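You operate a simulated robot arm through the tools that you are given. There is no shell and no other tool. Be economical: measure what you need, move in short steps, check, and stop when the job is done.

You run a simulated robot arm. Do the job below in one go: nothing can be reset, and whatever is moved stays where it is left.

## Task
Wire the TAIL and TURN holes of the junction box by the wiring card.
Fine: the black knob stays OFF; leave the fitted wire ends in; shut the lid.
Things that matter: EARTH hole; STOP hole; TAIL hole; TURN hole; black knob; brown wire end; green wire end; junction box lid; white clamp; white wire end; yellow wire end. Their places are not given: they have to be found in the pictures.

The check looks at the end state, three seconds after you hand in, the way a careful person would. Anything else that was tipped, shoved, dropped, spilled or broken makes it a failure. Lids that push on must go on centred and level and be pressed home; caps that screw on are set level and turned clockwise until they are tight.

## Robot
A 7-joint arm with a two-finger parallel gripper, fixed in place. Base frame: the origin is at the foot of the arm, x ahead of it, y to its left, z up. Units: cm, degrees, N and s.
With the tool pointing down near the work surface it reaches from about 10 to 88 cm from the base axis. Its first joint turns from -115.0 to 115.0 degrees. Payload 3.91 kg.
Tool frame: the origin (TCP) lies between the finger pads and is the grasp point; the fingertips stand 3 cm ahead of it; z points along the fingers, y is the line along which they close. The gripper opens to 11 cm. The fingers are 2 cm wide and 1 cm thick; the gripper's body (4.8 by 11.2 cm) begins 5.5 cm behind the TCP.
Orientation is that of the tool frame in the base frame, as [roll, pitch, yaw] about the fixed x, y, z axes, in that order (R = Rz(yaw) Ry(pitch) Rx(roll)). With the fingers straight down and closing along the base's y, the tool's x points along the base's -x, its y along +y and its z along -z.

## Interface
- The arm moves only by the tool servo_tool. Its argument "commands" is a list of rows, each an object of numbers (a shift or turn left out is 0, a gripper value left out holds the last): "rx", "ry", "rz": the turn, a rotation vector about the tool's x, y, z in degrees; "tx", "ty", "tz": the shift along the tool's x, y, z in cm; "hand": the opening in per cent of the stroke, from 0 (shut) to 100 (fully open). In form: [{"rx": .., "ry": .., "rz": .., "tx": .., "ty": .., "tz": .., "hand": ..}, ...]. A call has 1 to 12 rows; each row is the pose to reach, as a shift and turn from the pose commanded when the call began, along the tool's axes at that moment. A row lasts 0.2 s, in which the tool goes at most 5 cm and 8.6 degrees; a call with a longer step from one row to the next is refused whole, and so is a gripper value outside its range. A pose out of reach is approached as far as the arm can. The call stops where the force on the tool passes 40 N (or 10 N more than at its start, if that is more) or the arm is blocked; 0.2 s more then pass. The fingers move at their own pace (about 15.3 cm/s each) and stop on an object; they squeeze with about 42 N. The grip force told is the motor's: it shows also when the fingers shut on nothing. Time passes only in rows, and 0.2 s behind the last, so rows that repeat a pose let the fingers close. It gives the time, the measured TCP pose, the force on the tool (base axes), the opening and the grip force at its end, in the units of the frame above (readings bear some noise), with the torque about the TCP (base axes, N m) and any sound that the robot's microphone picked up, and new pictures: "pictures" is both (left out), scene, wrist or none.
- Cameras (640 x 400 px; columns grow to the right, rows downward): "scene" is fixed at [5.06, 65.51, 133.21]; the picture's right is [-0.49, -0.87, 0.00], its down [-0.38, 0.21, -0.90] and it looks along [0.78, -0.45, -0.43] (base axes); focal length 313 px, centre (320, 200). "wrist" rides on the gripper at [7.2, 1.7, -10.3] in the tool frame; the picture's right is [-0.23, 0.97, 0.00], its down [-0.76, -0.18, -0.62] and it looks along [-0.61, -0.14, 0.78] (tool axes); focal length 222 px, centre (320, 200).
- raise_lower(by): slides the trunk up (or, below 0, down) by that many cm; the arm rides with it, the base frame stays. It gives what a move gives, with no picture.
- measure_at(camera, pixels): for up to 12 pixels [column, row] of the newest picture of that camera ("zoom" is the newest enlarged one), the place [x, y, z] in the base frame of the surface seen there, good to about 0.3 cm, but the place of the scene camera against the robot may be out by one fixed shift of up to 1.2 cm in any direction. It takes no simulated time.
- enlarge(camera, box): a new picture of the part [left, top, right, bottom] of that camera's present view, enlarged. It takes no simulated time.
- sign_off(): hands the job in; it is judged then, once.

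Work in short steps. Measure before you move; look again where a grasp or a placing could have gone wrong, and mend it. You have 80 turns and 200 pictures in all, those below and enlarged ones among them. Open the gripper and draw the arm clear of the work before you hand the job in, unless the task says otherwise; then end with one line.

The tools are called by a JSON object that holds its "name" and its "arguments". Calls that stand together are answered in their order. servo_tool: Moves the arm, as the interface text tells. Its arguments: {"type":"object","properties":{"commands":{"type":"array"},"pictures":{"type":"string","enum":["both","scene","wrist","none"]}},"required":["commands"]} The other tools are called the same way: raise_lower (by) slides the trunk up or down; measure_at (camera, pixels) gives the place of the surface under pixels of a picture; enlarge (camera, box) takes an enlarged picture of a part of a camera's view; sign_off () hands the job in.

At the start:

```text
time_s: 0.0
ee_pos: [64.77, 15.91, 108.54]
tool_rot: [179.8, 0.0, 180.0]
contact_force: [0.0, -0.4, -0.2]
torque: [-0.01, -0.03, -0.02]
opening: 11.02
finger_force: 0.0
trunk travel left (down, up): [-77.5, 21.5]
```

scene: 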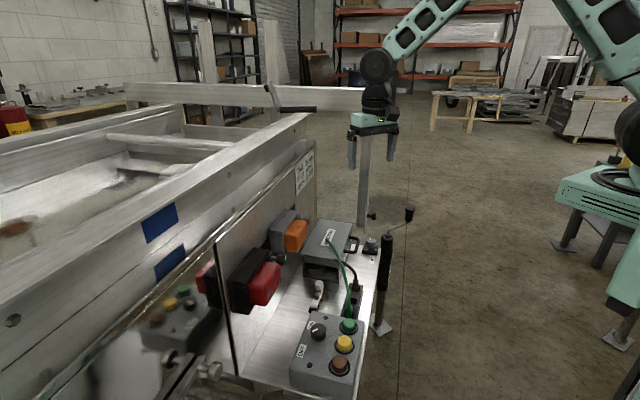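
wrist: 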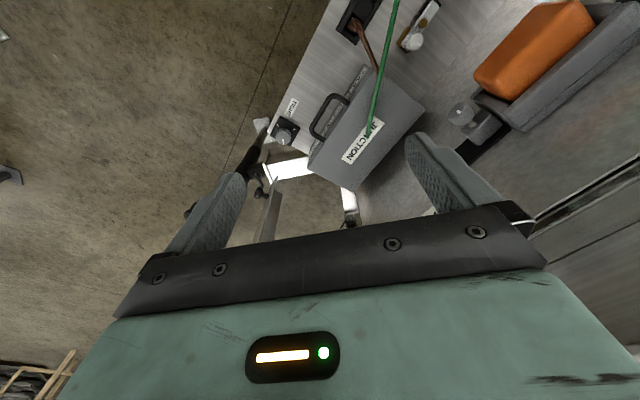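

The pictures show the box near scene (325,255) and a button box at (330,350). I enlarge the key regions first.

{"name": "enlarge", "arguments": {"camera": "scene", "box": [280, 210, 420, 300]}}

{"name": "enlarge", "arguments": {"camera": "scene", "box": [270, 300, 390, 400]}}

{"name": "enlarge", "arguments": {"camera": "scene", "box": [280, 140, 340, 200]}}

{"name": "enlarge", "arguments": {"camera": "wrist", "box": [240, 0, 480, 200]}}

```text
4.44 times, centred on (350, 255) of scene
```

zoom: 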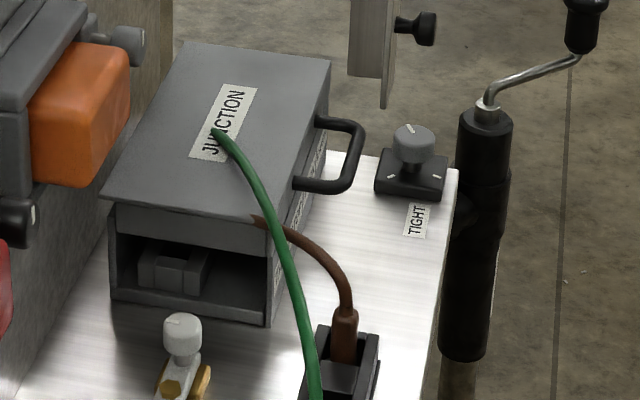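

```text
4.00 times, centred on (330, 350) of scene
```

zoom: 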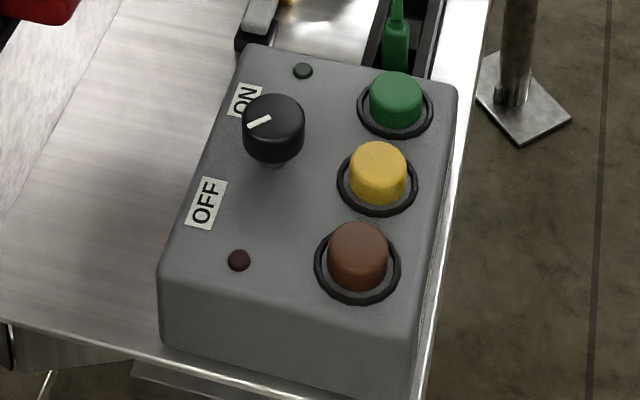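

```text
6.67 times, centred on (310, 170) of scene
```

zoom: 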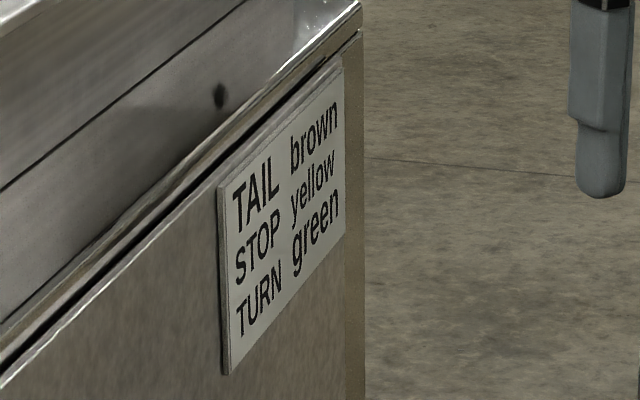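

```text
2.00 times, centred on (360, 100) of wrist
```

zoom: 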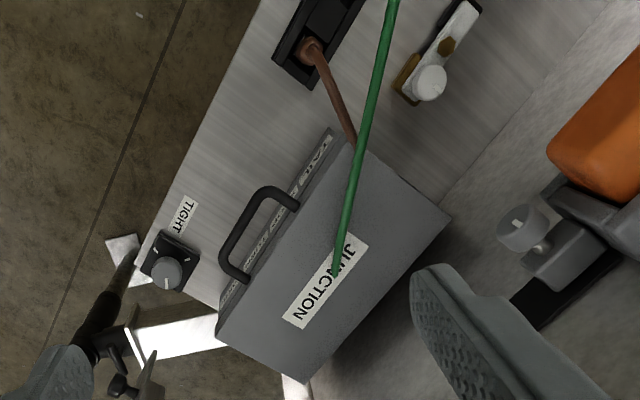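

The card reads TAIL brown, STOP yellow, TURN green. Now I measure the main features.

{"name": "measure_at", "arguments": {"camera": "scene", "pixels": [[321, 220], [352, 223], [303, 254], [340, 262], [359, 246], [371, 242], [320, 285], [354, 290], [349, 325], [338, 328], [318, 331], [343, 342]]}}

{"name": "measure_at", "arguments": {"camera": "wrist", "pixels": [[312, 164], [418, 108], [372, 75], [335, 118], [282, 134], [354, 23], [412, 42], [362, 130], [340, 50], [425, 20], [372, 90], [300, 60]]}}

{"name": "enlarge", "arguments": {"camera": "wrist", "box": [330, 0, 450, 75]}}

{"name": "enlarge", "arguments": {"camera": "scene", "box": [300, 245, 380, 325]}}

```text
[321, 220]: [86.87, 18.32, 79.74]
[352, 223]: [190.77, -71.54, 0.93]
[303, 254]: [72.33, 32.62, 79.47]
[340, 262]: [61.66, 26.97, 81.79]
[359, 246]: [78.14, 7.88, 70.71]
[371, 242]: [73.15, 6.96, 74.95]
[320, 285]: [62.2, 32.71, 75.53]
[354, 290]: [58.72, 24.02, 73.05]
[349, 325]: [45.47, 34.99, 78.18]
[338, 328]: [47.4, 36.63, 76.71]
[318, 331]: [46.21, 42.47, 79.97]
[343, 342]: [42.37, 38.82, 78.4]
```

```text
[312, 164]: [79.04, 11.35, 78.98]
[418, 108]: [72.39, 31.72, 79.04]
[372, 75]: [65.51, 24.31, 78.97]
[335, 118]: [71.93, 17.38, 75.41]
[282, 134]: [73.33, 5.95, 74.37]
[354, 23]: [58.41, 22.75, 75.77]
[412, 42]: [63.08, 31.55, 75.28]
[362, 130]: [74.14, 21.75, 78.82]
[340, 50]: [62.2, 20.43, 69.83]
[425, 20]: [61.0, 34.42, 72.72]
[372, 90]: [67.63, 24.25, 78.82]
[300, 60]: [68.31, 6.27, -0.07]
```

```text
5.33 times, centred on (390, 38) of wrist
```

zoom: 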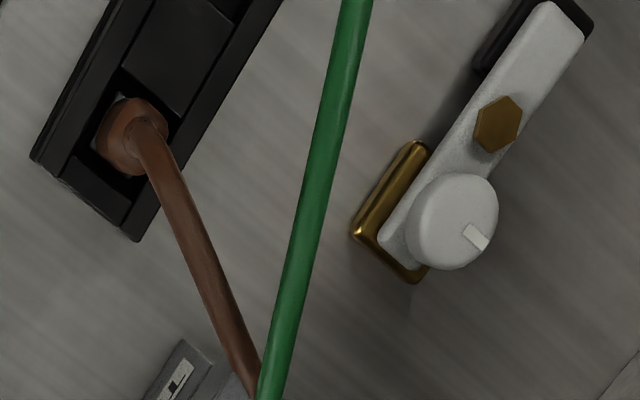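

```text
5.00 times, centred on (340, 285) of scene
```

zoom: 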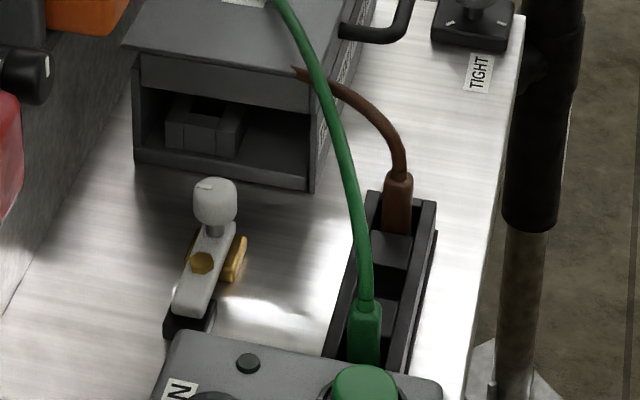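

The box is turned about 45°, long sides facing toward the arm, with the handle and labels on that side. I bring the wrist camera to look at the label side from a tilted pose.

{"name": "servo_tool", "arguments": {"commands": [{"rx": -1.75, "ry": -4.04, "rz": -6.56, "tx": -0.46, "ty": -0.27, "tz": 2.4}, {"rx": -3.5, "ry": -8.1, "rz": -13.1, "tx": -0.9, "ty": -0.54, "tz": 4.7}, {"rx": -5.3, "ry": -12.1, "rz": -19.7, "tx": -1.4, "ty": -0.8, "tz": 7.1}, {"rx": -7.0, "ry": -16.2, "rz": -26.2, "tx": -1.8, "ty": -1.1, "tz": 9.4}, {"rx": -8.8, "ry": -20.2, "rz": -32.8, "tx": -2.3, "ty": -1.4, "tz": 11.8}, {"rx": -10.5, "ry": -24.3, "rz": -39.3, "tx": -2.7, "ty": -1.6, "tz": 14.1}, {"rx": -12.3, "ry": -28.3, "rz": -45.9, "tx": -3.2, "ty": -1.9, "tz": 16.5}, {"rx": -12.3, "ry": -28.3, "rz": -45.9, "tx": -3.2, "ty": -1.9, "tz": 16.5}], "pictures": "both"}}

```text
time_s: 1.8
ee_pos: [67.83, 14.07, 92.09]
tool_rot: [-180.0, 30.1, -132.9]
contact_force: [0.6, -0.5, 0.1]
torque: [0.01, 0.01, -0.03]
opening: 11.0
finger_force: 0.1
trunk travel left (down, up): [-77.5, 21.5]
```

scene: 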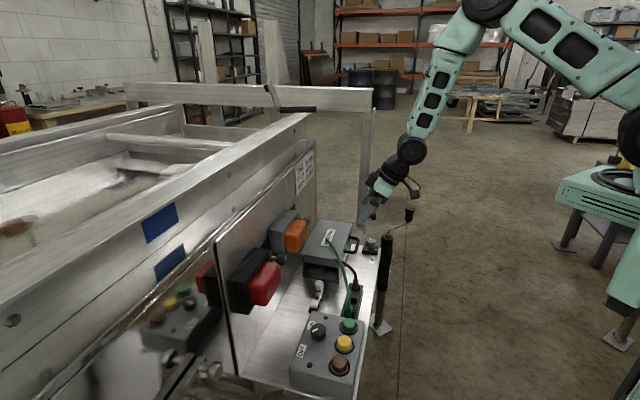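
wrist: 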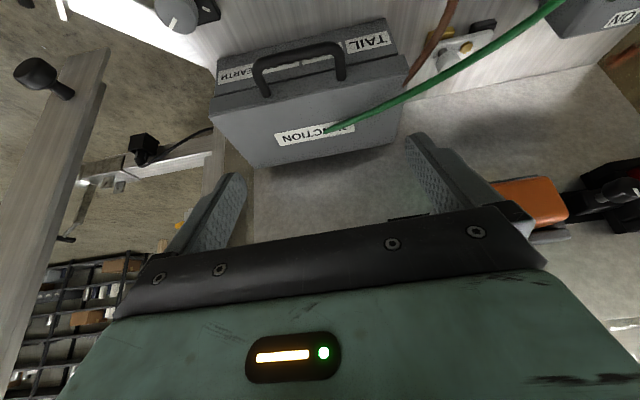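

Now the side labels are visible near (305,65). I enlarge.

{"name": "enlarge", "arguments": {"camera": "wrist", "box": [190, 0, 440, 170]}}

{"name": "measure_at", "arguments": {"camera": "wrist", "pixels": [[222, 60], [385, 20], [387, 55], [213, 95], [265, 88], [340, 75], [297, 50], [370, 40], [250, 163], [405, 85], [398, 140], [178, 12]]}}

```text
2.35 times, centred on (315, 85) of wrist
```

zoom: 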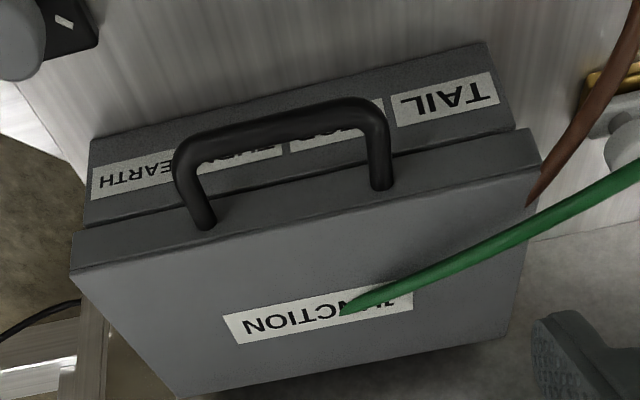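

```text
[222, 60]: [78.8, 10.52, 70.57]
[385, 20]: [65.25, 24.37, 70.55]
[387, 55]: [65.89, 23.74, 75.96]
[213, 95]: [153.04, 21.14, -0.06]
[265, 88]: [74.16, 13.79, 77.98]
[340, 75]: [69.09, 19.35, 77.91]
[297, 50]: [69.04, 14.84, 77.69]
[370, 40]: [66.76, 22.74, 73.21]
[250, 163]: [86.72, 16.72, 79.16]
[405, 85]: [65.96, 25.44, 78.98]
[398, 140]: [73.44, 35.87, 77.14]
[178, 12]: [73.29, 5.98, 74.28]
```

Labels run TAIL, STOP, TURN, EARTH along the handle side. I check where wires meet the box and their heights, and the hinge.

{"name": "enlarge", "arguments": {"camera": "wrist", "box": [310, 0, 510, 150]}}

{"name": "measure_at", "arguments": {"camera": "wrist", "pixels": [[332, 131], [350, 124], [375, 113], [400, 101], [440, 78], [500, 43], [550, 8], [406, 84], [420, 60], [440, 25], [450, 3]]}}

{"name": "measure_at", "arguments": {"camera": "scene", "pixels": [[327, 239], [335, 252], [342, 270], [347, 290], [353, 275], [350, 265], [340, 258]]}}

```text
2.67 times, centred on (410, 75) of wrist
```

zoom: 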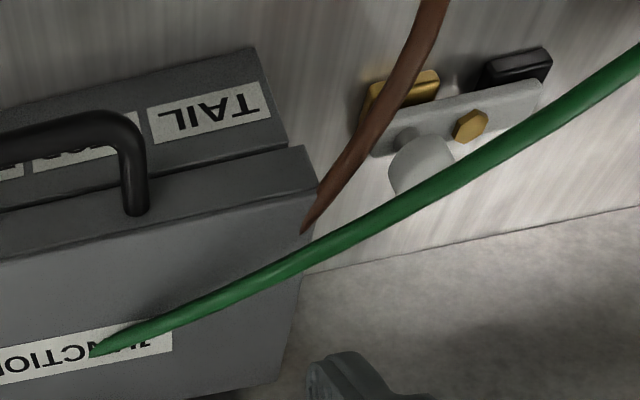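

```text
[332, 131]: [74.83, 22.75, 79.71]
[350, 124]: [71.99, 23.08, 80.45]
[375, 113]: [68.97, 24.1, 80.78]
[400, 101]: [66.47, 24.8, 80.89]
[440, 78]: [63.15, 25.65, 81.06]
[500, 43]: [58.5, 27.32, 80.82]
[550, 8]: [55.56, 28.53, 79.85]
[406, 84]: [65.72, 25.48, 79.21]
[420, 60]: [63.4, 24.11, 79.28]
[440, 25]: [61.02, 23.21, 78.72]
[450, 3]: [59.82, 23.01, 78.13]
```

```text
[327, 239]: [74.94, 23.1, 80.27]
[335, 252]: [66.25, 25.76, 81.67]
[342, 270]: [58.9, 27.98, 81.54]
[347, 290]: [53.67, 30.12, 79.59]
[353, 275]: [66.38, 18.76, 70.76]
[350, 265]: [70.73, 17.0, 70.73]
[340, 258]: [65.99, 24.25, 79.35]
```

Wires just pass through the lid in the drawing. Before posing for the handle, I check where the jack post and crank stand.

{"name": "measure_at", "arguments": {"camera": "scene", "pixels": [[387, 245], [386, 285], [409, 213], [395, 228], [372, 216], [374, 258], [365, 330]]}}

```text
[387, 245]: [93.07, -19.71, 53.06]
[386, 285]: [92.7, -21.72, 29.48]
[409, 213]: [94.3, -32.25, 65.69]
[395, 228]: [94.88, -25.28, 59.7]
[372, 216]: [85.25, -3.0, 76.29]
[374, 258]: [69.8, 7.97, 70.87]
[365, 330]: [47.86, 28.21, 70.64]
```

The post is far off. I move to a pre-grasp 8 cm behind the handle bar, fingers 30° below horizontal, closing vertically.

{"name": "servo_tool", "arguments": {"commands": [{"rx": -1.96, "ry": -1.96, "rz": 7.31, "tx": 0.84, "ty": -0.03, "tz": 0.54, "hand": 40}, {"rx": -3.92, "ry": -3.92, "rz": 14.62, "tx": 1.69, "ty": -0.06, "tz": 1.08}, {"rx": -5.88, "ry": -5.88, "rz": 21.94, "tx": 2.53, "ty": -0.09, "tz": 1.62}, {"rx": -7.83, "ry": -7.83, "rz": 29.25, "tx": 3.38, "ty": -0.12, "tz": 2.17}, {"rx": -9.79, "ry": -9.79, "rz": 36.56, "tx": 4.22, "ty": -0.15, "tz": 2.71}, {"rx": -11.75, "ry": -11.75, "rz": 43.88, "tx": 5.06, "ty": -0.18, "tz": 3.25}, {"rx": -13.7, "ry": -13.7, "rz": 51.19, "tx": 5.91, "ty": -0.21, "tz": 3.79}, {"rx": -15.67, "ry": -15.67, "rz": 58.5, "tx": 6.75, "ty": -0.24, "tz": 4.33}, {"rx": -17.6, "ry": -17.6, "rz": 65.8, "tx": 7.6, "ty": -0.27, "tz": 4.88}, {"rx": -19.6, "ry": -19.6, "rz": 73.1, "tx": 8.44, "ty": -0.3, "tz": 5.4}, {"rx": -21.5, "ry": -21.5, "rz": 80.4, "tx": 9.29, "ty": -0.33, "tz": 5.96}, {"rx": -23.5, "ry": -23.5, "rz": 87.75, "tx": 10.13, "ty": -0.36, "tz": 6.5}]}}

```text
time_s: 4.4
ee_pos: [64.39, 9.65, 81.34]
tool_rot: [119.9, -0.2, 136.9]
contact_force: [0.3, -0.1, -0.6]
torque: [-0.02, 0.02, 0.0]
opening: 4.43
finger_force: 0.0
trunk travel left (down, up): [-77.5, 21.5]
```

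scene: 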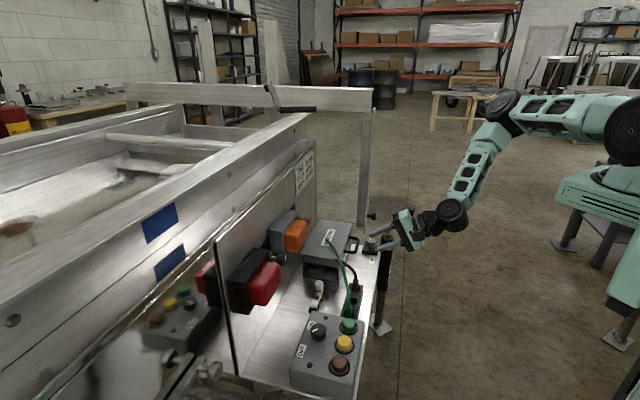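
wrist: 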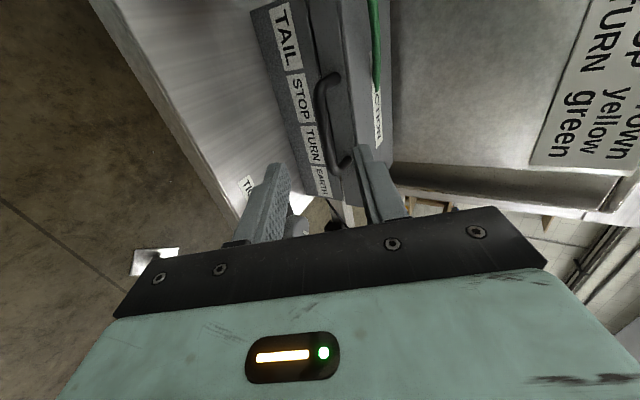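

The handle is seen at (325,80)–(345,165), between the fingers' line. I measure its bar.

{"name": "measure_at", "arguments": {"camera": "wrist", "pixels": [[319, 95], [318, 110], [322, 130], [328, 150], [326, 80], [338, 77], [347, 162], [320, 85], [300, 100]]}}

{"name": "enlarge", "arguments": {"camera": "wrist", "box": [240, 30, 420, 230]}}

```text
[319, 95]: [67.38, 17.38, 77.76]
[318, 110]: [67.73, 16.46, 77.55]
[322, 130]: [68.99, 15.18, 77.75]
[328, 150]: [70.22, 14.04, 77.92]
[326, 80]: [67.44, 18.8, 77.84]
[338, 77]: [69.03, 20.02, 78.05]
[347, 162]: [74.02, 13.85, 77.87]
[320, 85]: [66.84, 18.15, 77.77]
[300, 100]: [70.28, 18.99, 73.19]
```

```text
2.00 times, centred on (330, 130) of wrist
```

zoom: 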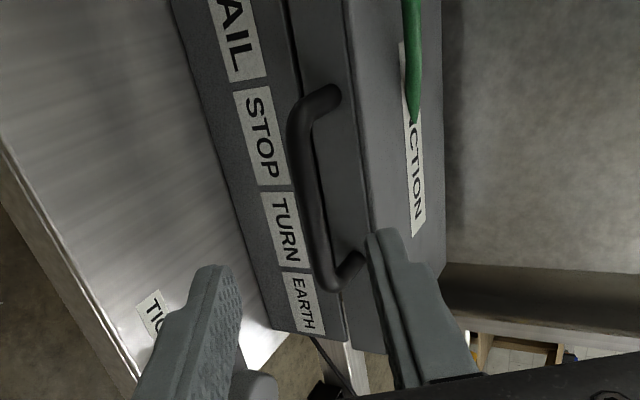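

The bar centre is about (69.1,15.2,77.4), 8.3 cm ahead. I advance 7 cm along the fingers, then close.

{"name": "servo_tool", "arguments": {"commands": [{"tx": 0.36, "ty": 0.22, "tz": 2.4, "hand": 40}, {"tx": 0.36, "ty": 0.22, "tz": 4.8}, {"tx": 0.36, "ty": 0.22, "tz": 6.0}, {"tx": 0.36, "ty": 0.22, "tz": 7.0}, {"tx": 0.36, "ty": 0.22, "tz": 7.0, "hand": 0}, {"tx": 0.36, "ty": 0.22, "tz": 7.0, "hand": 0}]}}

```text
time_s: 5.8
ee_pos: [68.54, 14.59, 78.21]
tool_rot: [119.7, 0.1, 137.0]
contact_force: [9.1, 8.6, 10.6]
torque: [0.46, 0.11, -0.02]
opening: 0.9
finger_force: 45.7
trunk travel left (down, up): [-77.5, 21.5]
```

scene: 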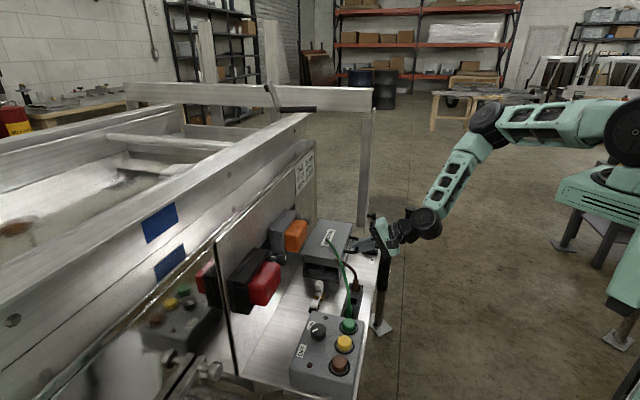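
wrist: 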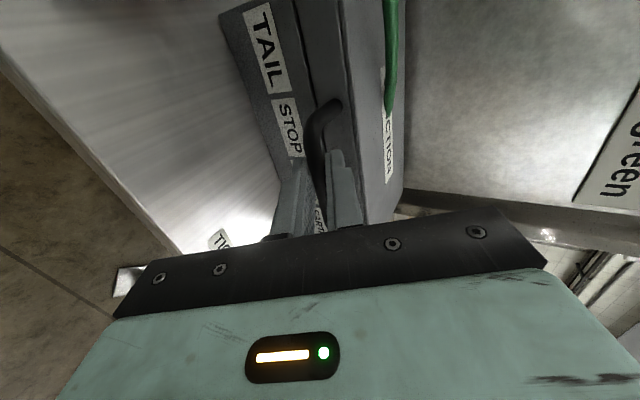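

The bar is held (opening 0.9). I test the hinge with a small 8° arc about the box's back edge.

{"name": "servo_tool", "arguments": {"commands": [{"rx": 2, "ty": 0.48, "tz": -0.18}, {"rx": 4, "ty": 0.95, "tz": -0.33}, {"rx": 6, "ty": 1.43, "tz": -0.48}, {"rx": 8, "ty": 1.9, "tz": -0.63}]}}

```text
time_s: 6.8
ee_pos: [68.46, 14.68, 79.93]
tool_rot: [128.1, -0.1, 136.9]
contact_force: [0.4, -6.5, -0.7]
torque: [0.38, 0.44, 0.22]
opening: 0.95
finger_force: 45.1
trunk travel left (down, up): [-77.5, 21.5]
```

scene: 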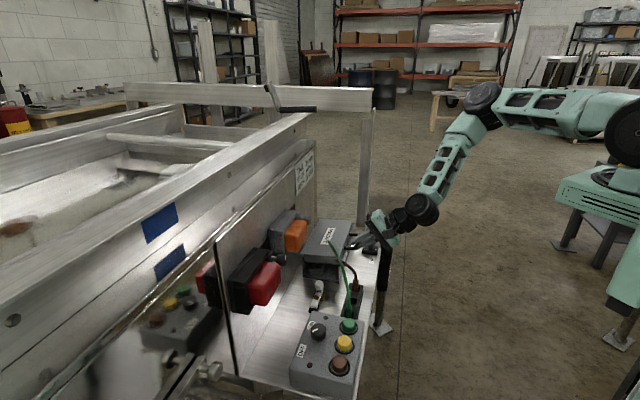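
wrist: 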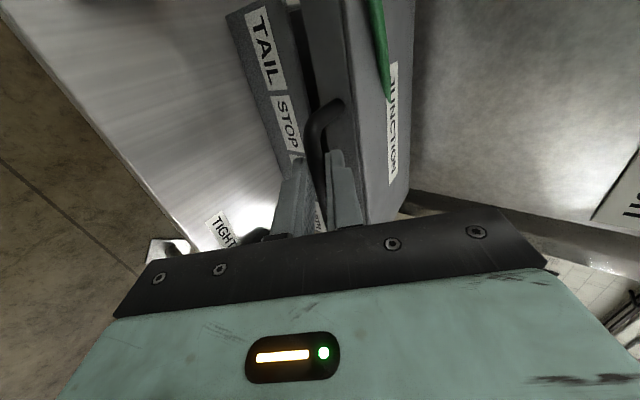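

The lid hinges at the back with low force. I continue the arc to about 48°.

{"name": "servo_tool", "arguments": {"commands": [{"rx": 4, "ty": 0.96, "tz": -0.32}, {"rx": 8, "ty": 1.92, "tz": -0.6}, {"rx": 12, "ty": 2.92, "tz": -0.79}, {"rx": 16, "ty": 3.91, "tz": -0.93}, {"rx": 20, "ty": 4.91, "tz": -0.98}, {"rx": 24, "ty": 5.91, "tz": -0.98}, {"rx": 28, "ty": 6.92, "tz": -0.9}, {"rx": 32, "ty": 7.91, "tz": -0.75}, {"rx": 36, "ty": 8.89, "tz": -0.53}, {"rx": 40, "ty": 9.85, "tz": -0.24}]}}

```text
time_s: 7.3
ee_pos: [68.58, 14.73, 81.06]
tool_rot: [134.8, -0.3, 137.0]
contact_force: [-4.8, -7.2, -0.1]
torque: [0.1, 0.29, -0.26]
opening: 0.91
finger_force: 45.3
trunk travel left (down, up): [-77.5, 21.5]
stopped in row 2: the force on the tool passed its limit at 42 N (the readings are from after the stop); the commanded pose is now the measured one
```

scene: 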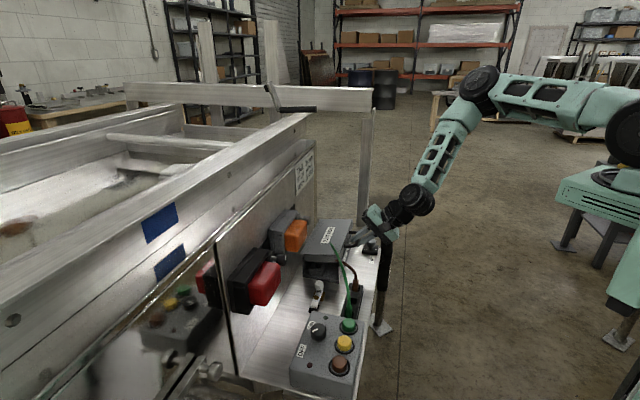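
wrist: 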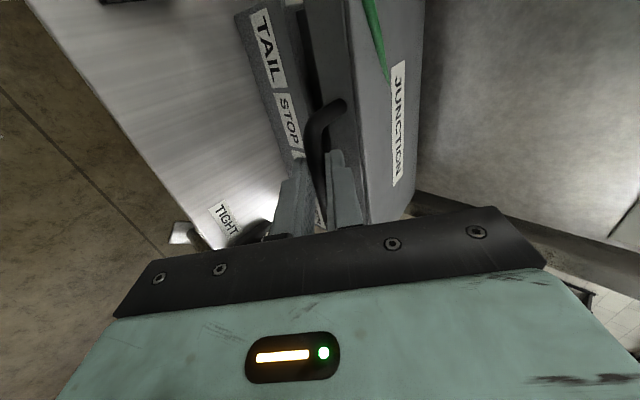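

The measured path fits a hinge at lid-top height (z≈79, radius 14.2). I recompute the arc and continue.

{"name": "servo_tool", "arguments": {"commands": [{"rx": 2, "ty": 0.4, "tz": -0.29}, {"rx": 4, "ty": 0.82, "tz": -0.56}, {"rx": 6, "ty": 1.24, "tz": -0.82}, {"rx": 8, "ty": 1.67, "tz": -1.07}, {"rx": 10, "ty": 2.11, "tz": -1.3}, {"rx": 12, "ty": 2.56, "tz": -1.51}, {"rx": 14, "ty": 3.01, "tz": -1.7}, {"rx": 16, "ty": 3.47, "tz": -1.88}, {"rx": 18, "ty": 3.94, "tz": -2.04}, {"rx": 20, "ty": 4.41, "tz": -2.2}, {"rx": 22, "ty": 4.89, "tz": -2.33}, {"rx": 24, "ty": 5.37, "tz": -2.45}], "pictures": "scene"}}

```text
time_s: 9.5
ee_pos: [69.54, 15.72, 85.46]
tool_rot: [154.3, -0.2, 136.9]
contact_force: [-9.1, -12.0, 4.4]
torque: [-0.09, 0.18, -0.62]
opening: 0.96
finger_force: 44.7
trunk travel left (down, up): [-77.5, 21.5]
stopped in row 10: the force on the tool passed its limit at 41 N (the readings are from after the stop); the commanded pose is now the measured one
```

scene: 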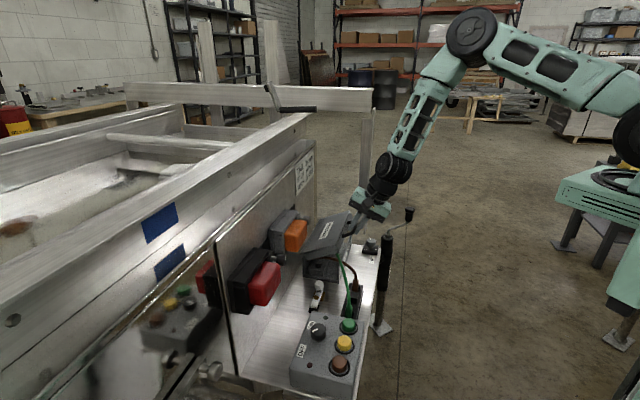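

The lid is about 30° open; the fit confirms the hinge (r 14.3). I continue the arc with slightly less tool rotation.

{"name": "servo_tool", "arguments": {"commands": [{"rx": 1, "ty": 0.4, "tz": -0.3}, {"rx": 2.5, "ty": 0.81, "tz": -0.58}, {"rx": 4, "ty": 1.24, "tz": -0.85}, {"rx": 5.5, "ty": 1.67, "tz": -1.11}, {"rx": 7, "ty": 2.1, "tz": -1.34}, {"rx": 8.5, "ty": 2.54, "tz": -1.57}, {"rx": 10, "ty": 3.0, "tz": -1.78}, {"rx": 11.5, "ty": 3.46, "tz": -1.98}, {"rx": 13, "ty": 3.93, "tz": -2.15}, {"rx": 14.5, "ty": 4.4, "tz": -2.31}, {"rx": 16, "ty": 4.88, "tz": -2.45}, {"rx": 17.5, "ty": 5.36, "tz": -2.58}]}}

```text
time_s: 11.0
ee_pos: [70.64, 16.77, 88.02]
tool_rot: [163.1, -0.2, 136.9]
contact_force: [-13.4, -12.1, 10.1]
torque: [-0.27, 0.11, -0.74]
opening: 0.94
finger_force: 45.2
trunk travel left (down, up): [-77.5, 21.5]
stopped in row 7: the force on the tool passed its limit at 42 N (the readings are from after the stop); the commanded pose is now the measured one
```

scene: 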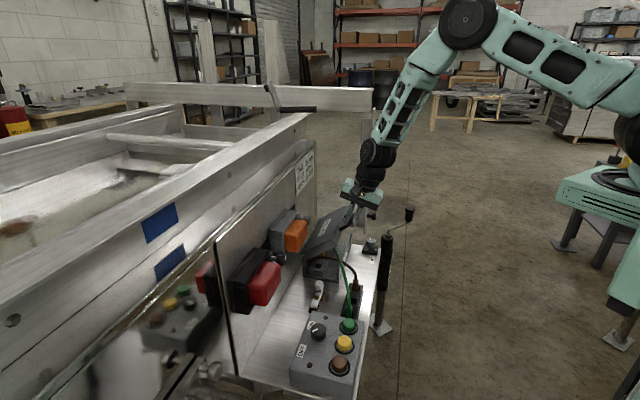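
wrist: 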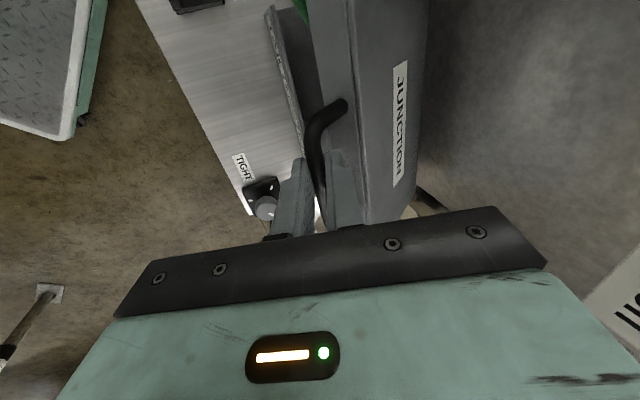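

The reaction is radial, so my radius is slightly small. I continue with the arc widened a bit.

{"name": "servo_tool", "arguments": {"commands": [{"rx": 1.5, "ty": 0.3, "tz": -0.42}, {"rx": 3.5, "ty": 0.7, "tz": -0.78}, {"rx": 5, "ty": 1.1, "tz": -1.12}, {"rx": 7, "ty": 1.51, "tz": -1.45}, {"rx": 9, "ty": 1.96, "tz": -1.72}, {"rx": 11, "ty": 2.42, "tz": -1.97}, {"rx": 13, "ty": 2.9, "tz": -2.16}, {"rx": 15, "ty": 3.4, "tz": -2.34}, {"rx": 17, "ty": 3.9, "tz": -2.5}, {"rx": 19, "ty": 4.4, "tz": -2.65}], "pictures": "scene"}}

```text
time_s: 13.2
ee_pos: [73.31, 19.3, 91.87]
tool_rot: [-178.0, -0.2, 137.1]
contact_force: [9.8, 2.1, -10.6]
torque: [0.66, 0.48, -0.81]
opening: 0.94
finger_force: 45.1
trunk travel left (down, up): [-77.5, 21.5]
```

scene: 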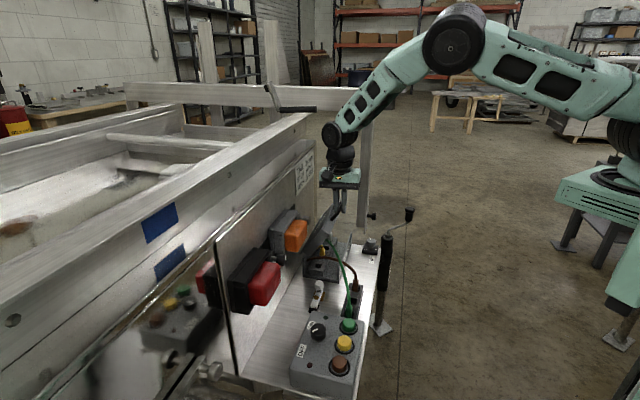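

Lid is about 63° open. I continue toward about 90°.

{"name": "servo_tool", "arguments": {"commands": [{"rx": 1.2, "ty": 0.5, "tz": -0.18}, {"rx": 2.5, "ty": 1.01, "tz": -0.35}, {"rx": 5, "ty": 1.97, "tz": -0.72}, {"rx": 7.5, "ty": 2.9, "tz": -1.11}, {"rx": 10, "ty": 3.87, "tz": -1.44}, {"rx": 12.5, "ty": 4.85, "tz": -1.69}, {"rx": 15, "ty": 5.85, "tz": -1.88}, {"rx": 17.5, "ty": 6.87, "tz": -1.99}]}}

```text
time_s: 14.1
ee_pos: [74.59, 20.79, 93.1]
tool_rot: [-173.0, -0.2, 136.8]
contact_force: [-8.8, -7.3, 18.5]
torque: [-0.13, 0.18, -0.8]
opening: 0.94
finger_force: 44.7
trunk travel left (down, up): [-77.5, 21.5]
stopped in row 4: the force on the tool passed its limit at 42 N (the readings are from after the stop); the commanded pose is now the measured one
```

scene: 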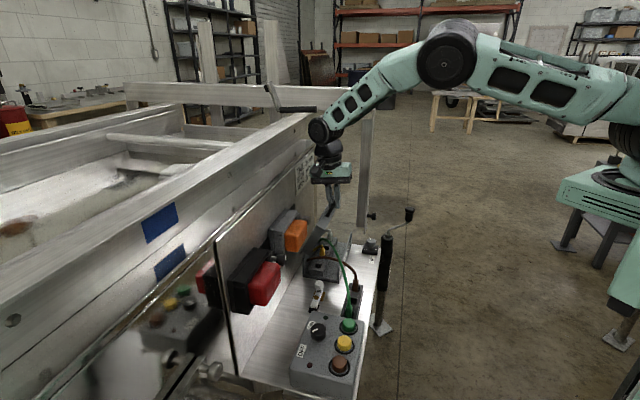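
wrist: 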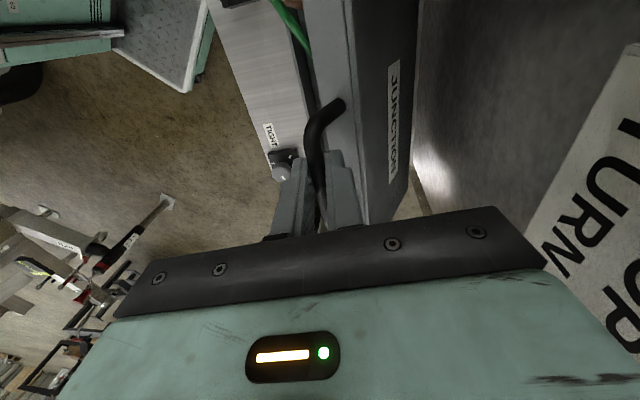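

Refit gives hinge 15.3 cm from the bar; lid ≈63°. I check how far the panel wall is behind before continuing.

{"name": "measure_at", "arguments": {"camera": "scene", "pixels": [[305, 170], [297, 195], [312, 150], [296, 236], [285, 222], [260, 215], [303, 215]]}}

{"name": "measure_at", "arguments": {"camera": "wrist", "pixels": [[600, 200], [450, 60], [395, 120], [350, 100], [325, 60]]}}

```text
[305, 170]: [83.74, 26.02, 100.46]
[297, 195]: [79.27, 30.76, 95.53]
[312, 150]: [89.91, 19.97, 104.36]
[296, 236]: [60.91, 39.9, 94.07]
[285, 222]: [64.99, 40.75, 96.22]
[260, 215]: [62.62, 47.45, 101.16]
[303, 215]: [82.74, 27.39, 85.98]
```

```text
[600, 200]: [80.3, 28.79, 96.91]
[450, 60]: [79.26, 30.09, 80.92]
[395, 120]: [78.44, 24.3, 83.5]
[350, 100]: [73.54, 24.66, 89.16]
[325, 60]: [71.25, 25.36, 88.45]
```

The wall lies only ~2 cm behind the hinge, so the gripper must lean back. I rotate the tool around the bar (back to ~60° pitch) and advance the lid some more.

{"name": "servo_tool", "arguments": {"commands": [{"rx": -4, "ty": -0.09, "tz": 0.0}, {"rx": -8, "ty": -0.18, "tz": 0.01}, {"rx": -12, "ty": -0.27, "tz": 0.03}, {"rx": -16, "ty": -0.36, "tz": 0.05}, {"rx": -20, "ty": -0.45, "tz": 0.08}, {"rx": -24, "ty": -0.53, "tz": 0.12}, {"rx": -28, "ty": -0.61, "tz": 0.16}, {"rx": -32, "ty": -0.69, "tz": 0.2}, {"rx": -37, "ty": -0.78, "tz": 0.26}, {"rx": -37, "ty": -0.35, "tz": -0.06}, {"rx": -37, "ty": 0.09, "tz": -0.38}]}}

```text
time_s: 16.5
ee_pos: [74.85, 20.94, 93.27]
tool_rot: [150.1, -0.1, 136.9]
contact_force: [-1.2, -3.1, 3.8]
torque: [-0.02, 0.05, -1.02]
opening: 0.93
finger_force: 45.1
trunk travel left (down, up): [-77.5, 21.5]
```

scene: 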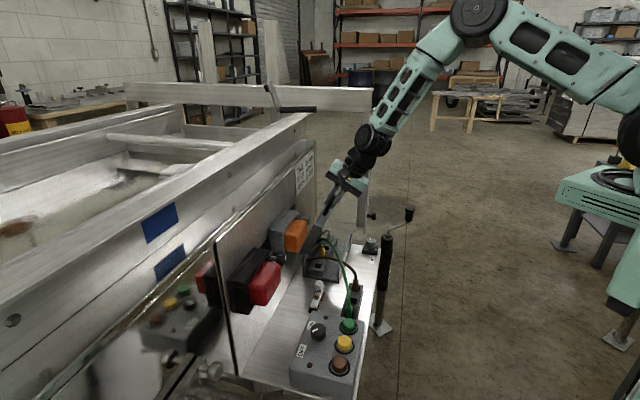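
wrist: 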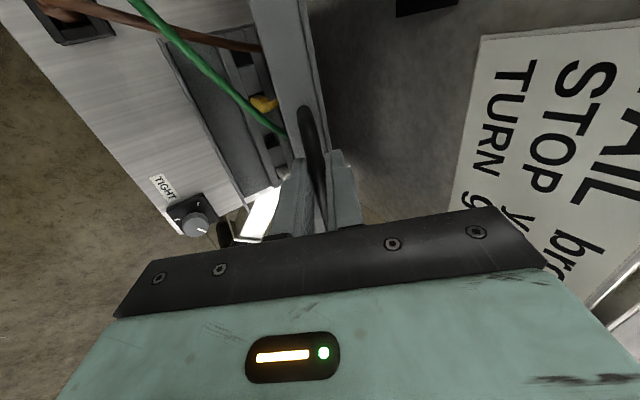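

That worked with low force, and the slots with the yellow end are visible. I continue to nearly upright, leaning the tool further back.

{"name": "servo_tool", "arguments": {"commands": [{"rx": -2, "ty": 0.46, "tz": 0.0}, {"rx": -4, "ty": 0.92, "tz": 0.01}, {"rx": -6, "ty": 1.4, "tz": 0.1}, {"rx": -8, "ty": 1.87, "tz": 0.2}, {"rx": -10, "ty": 2.34, "tz": 0.32}, {"rx": -12, "ty": 2.81, "tz": 0.44}, {"rx": -14, "ty": 3.28, "tz": 0.6}, {"rx": -16, "ty": 3.74, "tz": 0.78}, {"rx": -17, "ty": 4.2, "tz": 0.96}, {"rx": -18, "ty": 4.68, "tz": 1.15}, {"rx": -20, "ty": 5.36, "tz": 1.5}]}}

```text
time_s: 18.9
ee_pos: [78.68, 24.75, 94.58]
tool_rot: [130.2, -0.2, 137.0]
contact_force: [-0.4, -15.9, -0.2]
torque: [0.12, 0.32, -1.04]
opening: 0.96
finger_force: 45.4
trunk travel left (down, up): [-77.5, 21.5]
```

scene: 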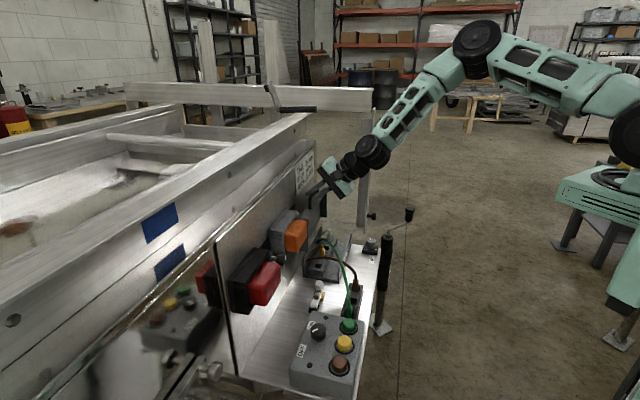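
wrist: 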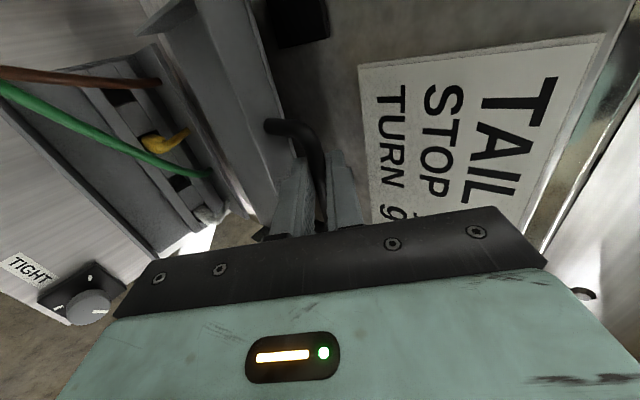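

The lid is about upright; I nudge it on by 1.6 cm toward the wall, watching force.

{"name": "servo_tool", "arguments": {"commands": [{"rx": 0, "ty": 0.25, "tz": 0.31}, {"rx": -1, "ty": 0.5, "tz": 0.63}, {"rx": -2, "ty": 0.74, "tz": 0.94}, {"rx": -2, "ty": 0.99, "tz": 1.26}]}}

```text
time_s: 19.3
ee_pos: [78.63, 24.71, 94.54]
tool_rot: [130.3, -0.3, 136.7]
contact_force: [-18.8, -22.9, 14.9]
torque: [0.54, 0.75, -0.36]
opening: 0.94
finger_force: 44.6
trunk travel left (down, up): [-77.5, 21.5]
stopped in row 2: the force on the tool passed its limit at 44 N (the readings are from after the stop); the commanded pose is now the measured one
```

scene: 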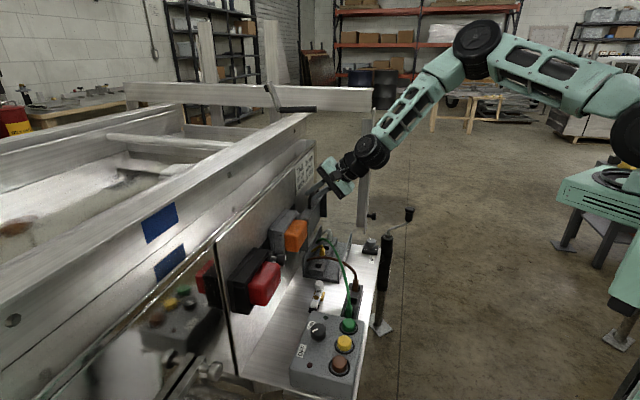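
wrist: 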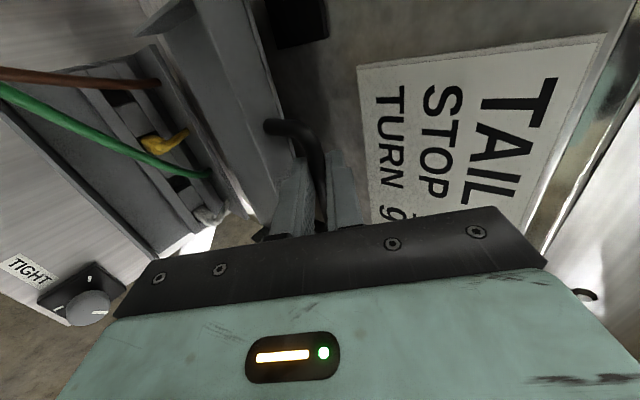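

The lid is at a stop or the finger is near the wall. I back off slightly, open the fingers a little and see if the lid stays.

{"name": "servo_tool", "arguments": {"commands": [{"ty": -0.1, "tz": -0.1}, {"ty": -0.1, "tz": -0.1, "hand": 20}, {"ty": -0.1, "tz": -0.1, "hand": 20}, {"ty": -0.1, "tz": -0.1, "hand": 20}], "pictures": "wrist"}}

```text
time_s: 20.3
ee_pos: [78.78, 24.85, 94.36]
tool_rot: [130.1, -0.1, 136.9]
contact_force: [-0.3, -0.2, 0.3]
torque: [0.03, 0.02, -0.02]
opening: 2.18
finger_force: 0.1
trunk travel left (down, up): [-77.5, 21.5]
```

wrist: 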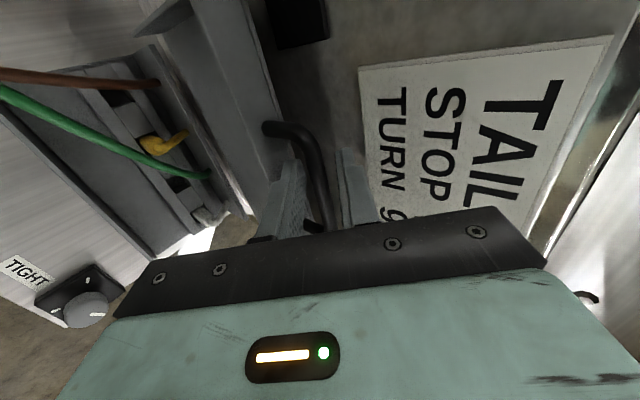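

Forces are zero, so the lid stands by itself. I draw back along the fingers.

{"name": "servo_tool", "arguments": {"commands": [{"tz": -1}, {"tz": -2}, {"tz": -4}, {"tz": -7}, {"tz": -10}, {"tz": -12}, {"tz": -12}]}}

```text
time_s: 21.9
ee_pos: [72.45, 18.2, 102.01]
tool_rot: [130.3, -0.2, 136.9]
contact_force: [0.7, 0.4, 0.1]
torque: [-0.03, 0.0, -0.02]
opening: 2.18
finger_force: 0.0
trunk travel left (down, up): [-77.5, 21.5]
```

scene: 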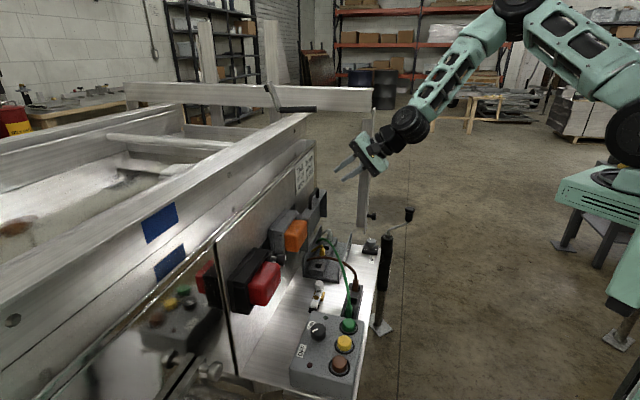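
wrist: 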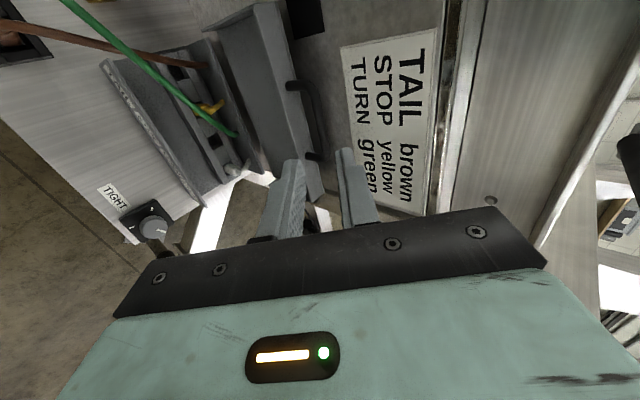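

The lid stays open. I enlarge the hole row and the wire rack.

{"name": "enlarge", "arguments": {"camera": "wrist", "box": [80, 20, 280, 220]}}

{"name": "enlarge", "arguments": {"camera": "scene", "box": [295, 225, 375, 325]}}

{"name": "measure_at", "arguments": {"camera": "wrist", "pixels": [[182, 73], [197, 106], [214, 140], [231, 170], [210, 103], [236, 135], [206, 65], [110, 65], [195, 200], [165, 65], [240, 180]]}}

```text
2.00 times, centred on (180, 120) of wrist
```

zoom: 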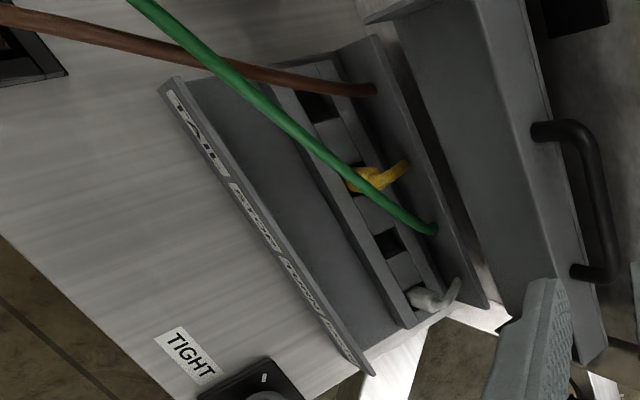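

```text
4.00 times, centred on (335, 275) of scene
```

zoom: 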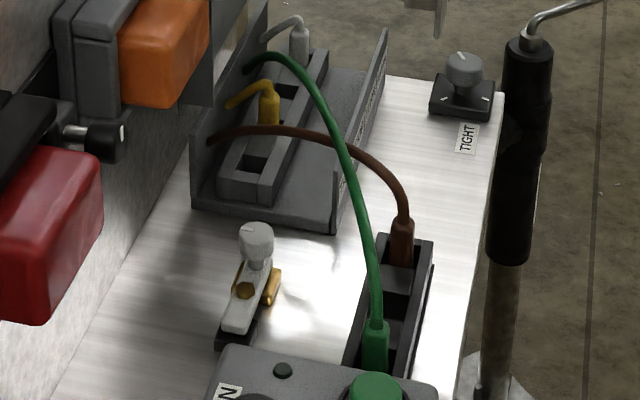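

```text
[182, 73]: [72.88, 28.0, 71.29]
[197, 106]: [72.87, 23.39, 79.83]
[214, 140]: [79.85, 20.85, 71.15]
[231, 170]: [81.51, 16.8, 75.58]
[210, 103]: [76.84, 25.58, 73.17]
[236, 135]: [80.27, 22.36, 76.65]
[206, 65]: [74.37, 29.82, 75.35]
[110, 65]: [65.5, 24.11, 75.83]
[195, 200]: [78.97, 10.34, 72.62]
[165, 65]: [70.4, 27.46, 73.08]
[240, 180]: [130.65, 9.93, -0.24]
```

All is clear: block holes TAIL (72.9,28.0) and TURN (79.9,20.9) are empty. I open the fingers, turn the tool to lean back 30° closing along the row, and move over the wire rack.

{"name": "servo_tool", "arguments": {"commands": [{"rx": 1.31, "ry": 1.31, "rz": -7.42, "tx": 1.51, "ty": -1.1, "tz": 0.25, "hand": 40}, {"rx": 2.62, "ry": 2.62, "rz": -14.83, "tx": 3.02, "ty": -2.2, "tz": 0.5}, {"rx": 3.93, "ry": 3.93, "rz": -22.25, "tx": 4.53, "ty": -3.3, "tz": 0.75}, {"rx": 5.23, "ry": 5.23, "rz": -29.67, "tx": 6.03, "ty": -4.4, "tz": 1.0}, {"rx": 6.54, "ry": 6.54, "rz": -37.08, "tx": 7.54, "ty": -5.5, "tz": 1.25}, {"rx": 7.85, "ry": 7.85, "rz": -44.5, "tx": 9.05, "ty": -6.6, "tz": 1.5}, {"rx": 9.16, "ry": 9.16, "rz": -51.9, "tx": 10.56, "ty": -7.7, "tz": 1.75}, {"rx": 10.47, "ry": 10.47, "rz": -59.3, "tx": 12.07, "ty": -8.8, "tz": 2.0}, {"rx": 11.78, "ry": 11.78, "rz": -66.75, "tx": 13.58, "ty": -9.9, "tz": 2.25}, {"rx": 13.1, "ry": 13.1, "rz": -74.2, "tx": 15.08, "ty": -11.0, "tz": 2.5}, {"rx": 14.4, "ry": 14.4, "rz": -81.6, "tx": 16.6, "ty": -12.1, "tz": 2.75}, {"rx": 15.7, "ry": 15.7, "rz": -89.0, "tx": 18.1, "ty": -13.2, "tz": 3.0}]}}

```text
time_s: 24.5
ee_pos: [55.05, 26.0, 90.22]
tool_rot: [179.8, 29.8, -133.2]
contact_force: [0.0, -0.6, 0.0]
torque: [0.01, -0.01, 0.0]
opening: 4.43
finger_force: 0.2
trunk travel left (down, up): [-77.5, 21.5]
```

scene: 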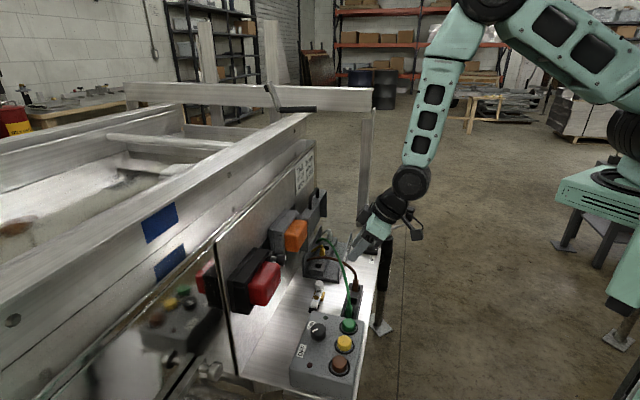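
wrist: 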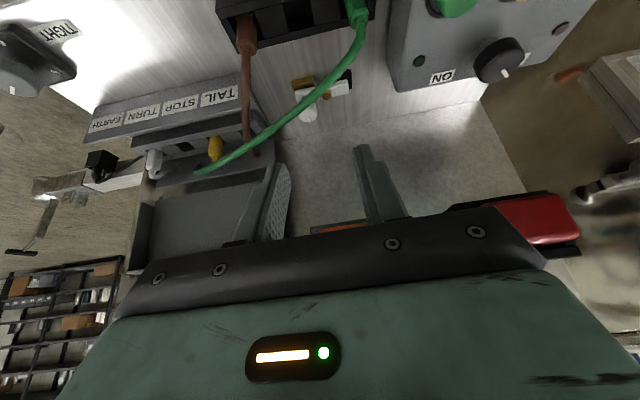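

Rack at top (250–370,0–50). I enlarge rack, knob and hole areas and measure.

{"name": "enlarge", "arguments": {"camera": "wrist", "box": [210, 0, 390, 110]}}

{"name": "enlarge", "arguments": {"camera": "wrist", "box": [390, 0, 590, 120]}}

{"name": "measure_at", "arguments": {"camera": "wrist", "pixels": [[246, 18], [246, 30], [247, 47], [240, 42], [254, 40], [355, 5], [361, 22], [262, 15], [225, 30], [300, 38], [365, 10]]}}

```text
3.56 times, centred on (300, 55) of wrist
```

zoom: 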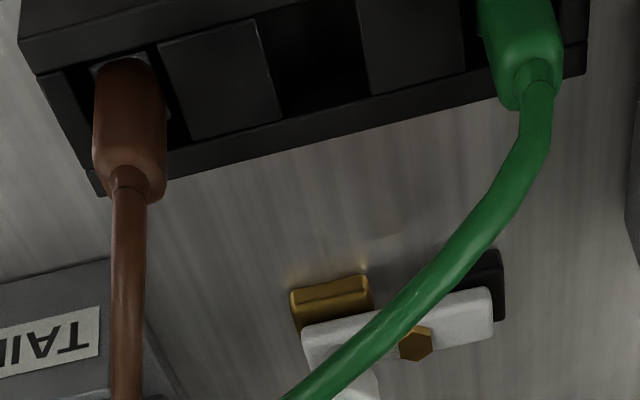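

```text
3.20 times, centred on (490, 60) of wrist
```

zoom: 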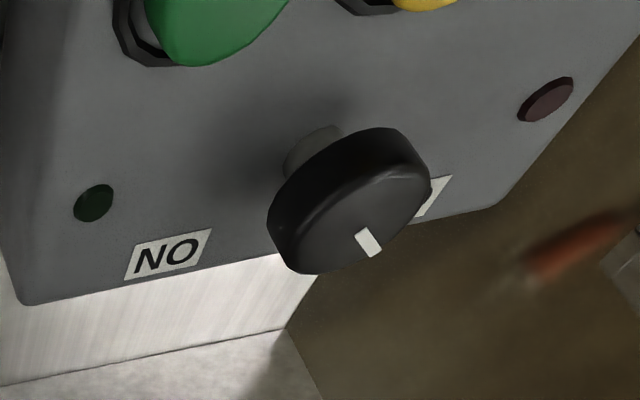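

```text
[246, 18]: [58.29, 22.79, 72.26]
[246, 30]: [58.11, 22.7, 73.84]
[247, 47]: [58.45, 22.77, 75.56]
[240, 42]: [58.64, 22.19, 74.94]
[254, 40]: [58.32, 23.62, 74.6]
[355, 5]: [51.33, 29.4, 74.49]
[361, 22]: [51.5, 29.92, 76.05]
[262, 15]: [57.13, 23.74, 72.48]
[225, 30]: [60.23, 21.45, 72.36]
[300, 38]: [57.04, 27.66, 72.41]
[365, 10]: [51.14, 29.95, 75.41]
```

Brown plug stands at about (58.5,23.0), z 72.4–75.6. I move above it and align the yaw.

{"name": "servo_tool", "arguments": {"commands": [{"rx": 0.3, "rz": 0.54, "tx": 1.28, "ty": -1.16, "tz": 1.92}, {"rx": 0.62, "rz": 1.08, "tx": 2.56, "ty": -2.31, "tz": 3.84}, {"rx": 0.94, "rz": 1.63, "tx": 3.84, "ty": -3.47, "tz": 5.75}, {"rx": 1.25, "rz": 2.17, "tx": 5.12, "ty": -4.62, "tz": 7.67}, {"rx": 1.25, "rz": 2.17, "tx": 5.12, "ty": -4.62, "tz": 7.67}]}}

```text
time_s: 25.7
ee_pos: [57.87, 22.34, 81.07]
tool_rot: [179.7, 29.9, -135.7]
contact_force: [0.0, -0.5, -0.8]
torque: [0.0, 0.02, -0.03]
opening: 4.43
finger_force: 0.2
trunk travel left (down, up): [-77.5, 21.5]
```

scene: 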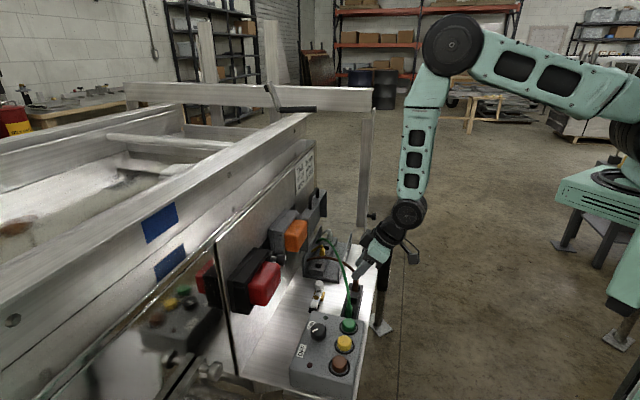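
wrist: 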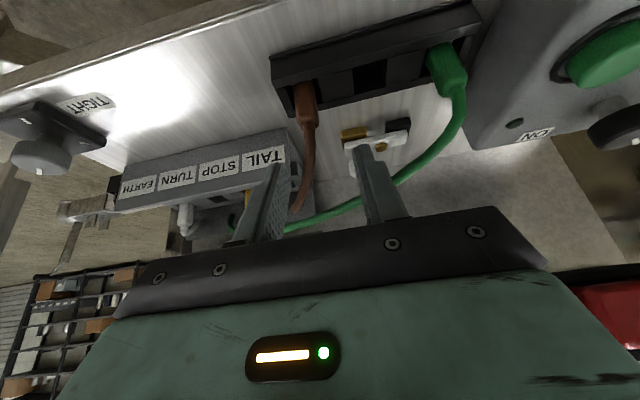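

I measure the brown plug's edges closely for the final centring.

{"name": "enlarge", "arguments": {"camera": "wrist", "box": [260, 30, 420, 150]}}

{"name": "measure_at", "arguments": {"camera": "wrist", "pixels": [[306, 100], [297, 100], [315, 100], [308, 122], [306, 86], [300, 86], [313, 86], [285, 100], [340, 85]]}}

```text
3.33 times, centred on (340, 90) of wrist
```

zoom: 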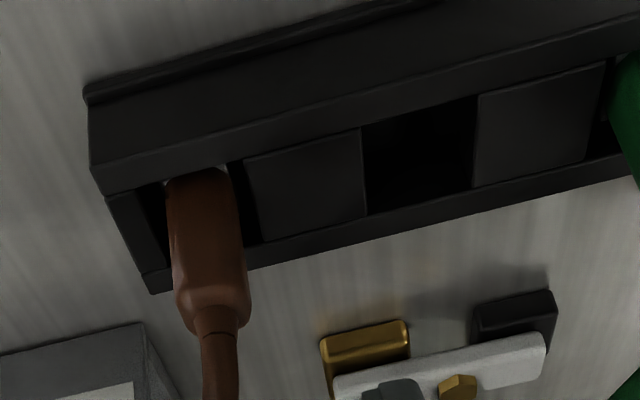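

```text
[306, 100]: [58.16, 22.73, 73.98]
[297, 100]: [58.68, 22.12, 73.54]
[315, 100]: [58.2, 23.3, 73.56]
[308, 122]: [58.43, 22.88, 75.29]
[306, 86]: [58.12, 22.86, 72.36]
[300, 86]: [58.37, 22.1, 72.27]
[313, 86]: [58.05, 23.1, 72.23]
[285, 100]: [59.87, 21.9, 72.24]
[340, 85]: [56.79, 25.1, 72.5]
```

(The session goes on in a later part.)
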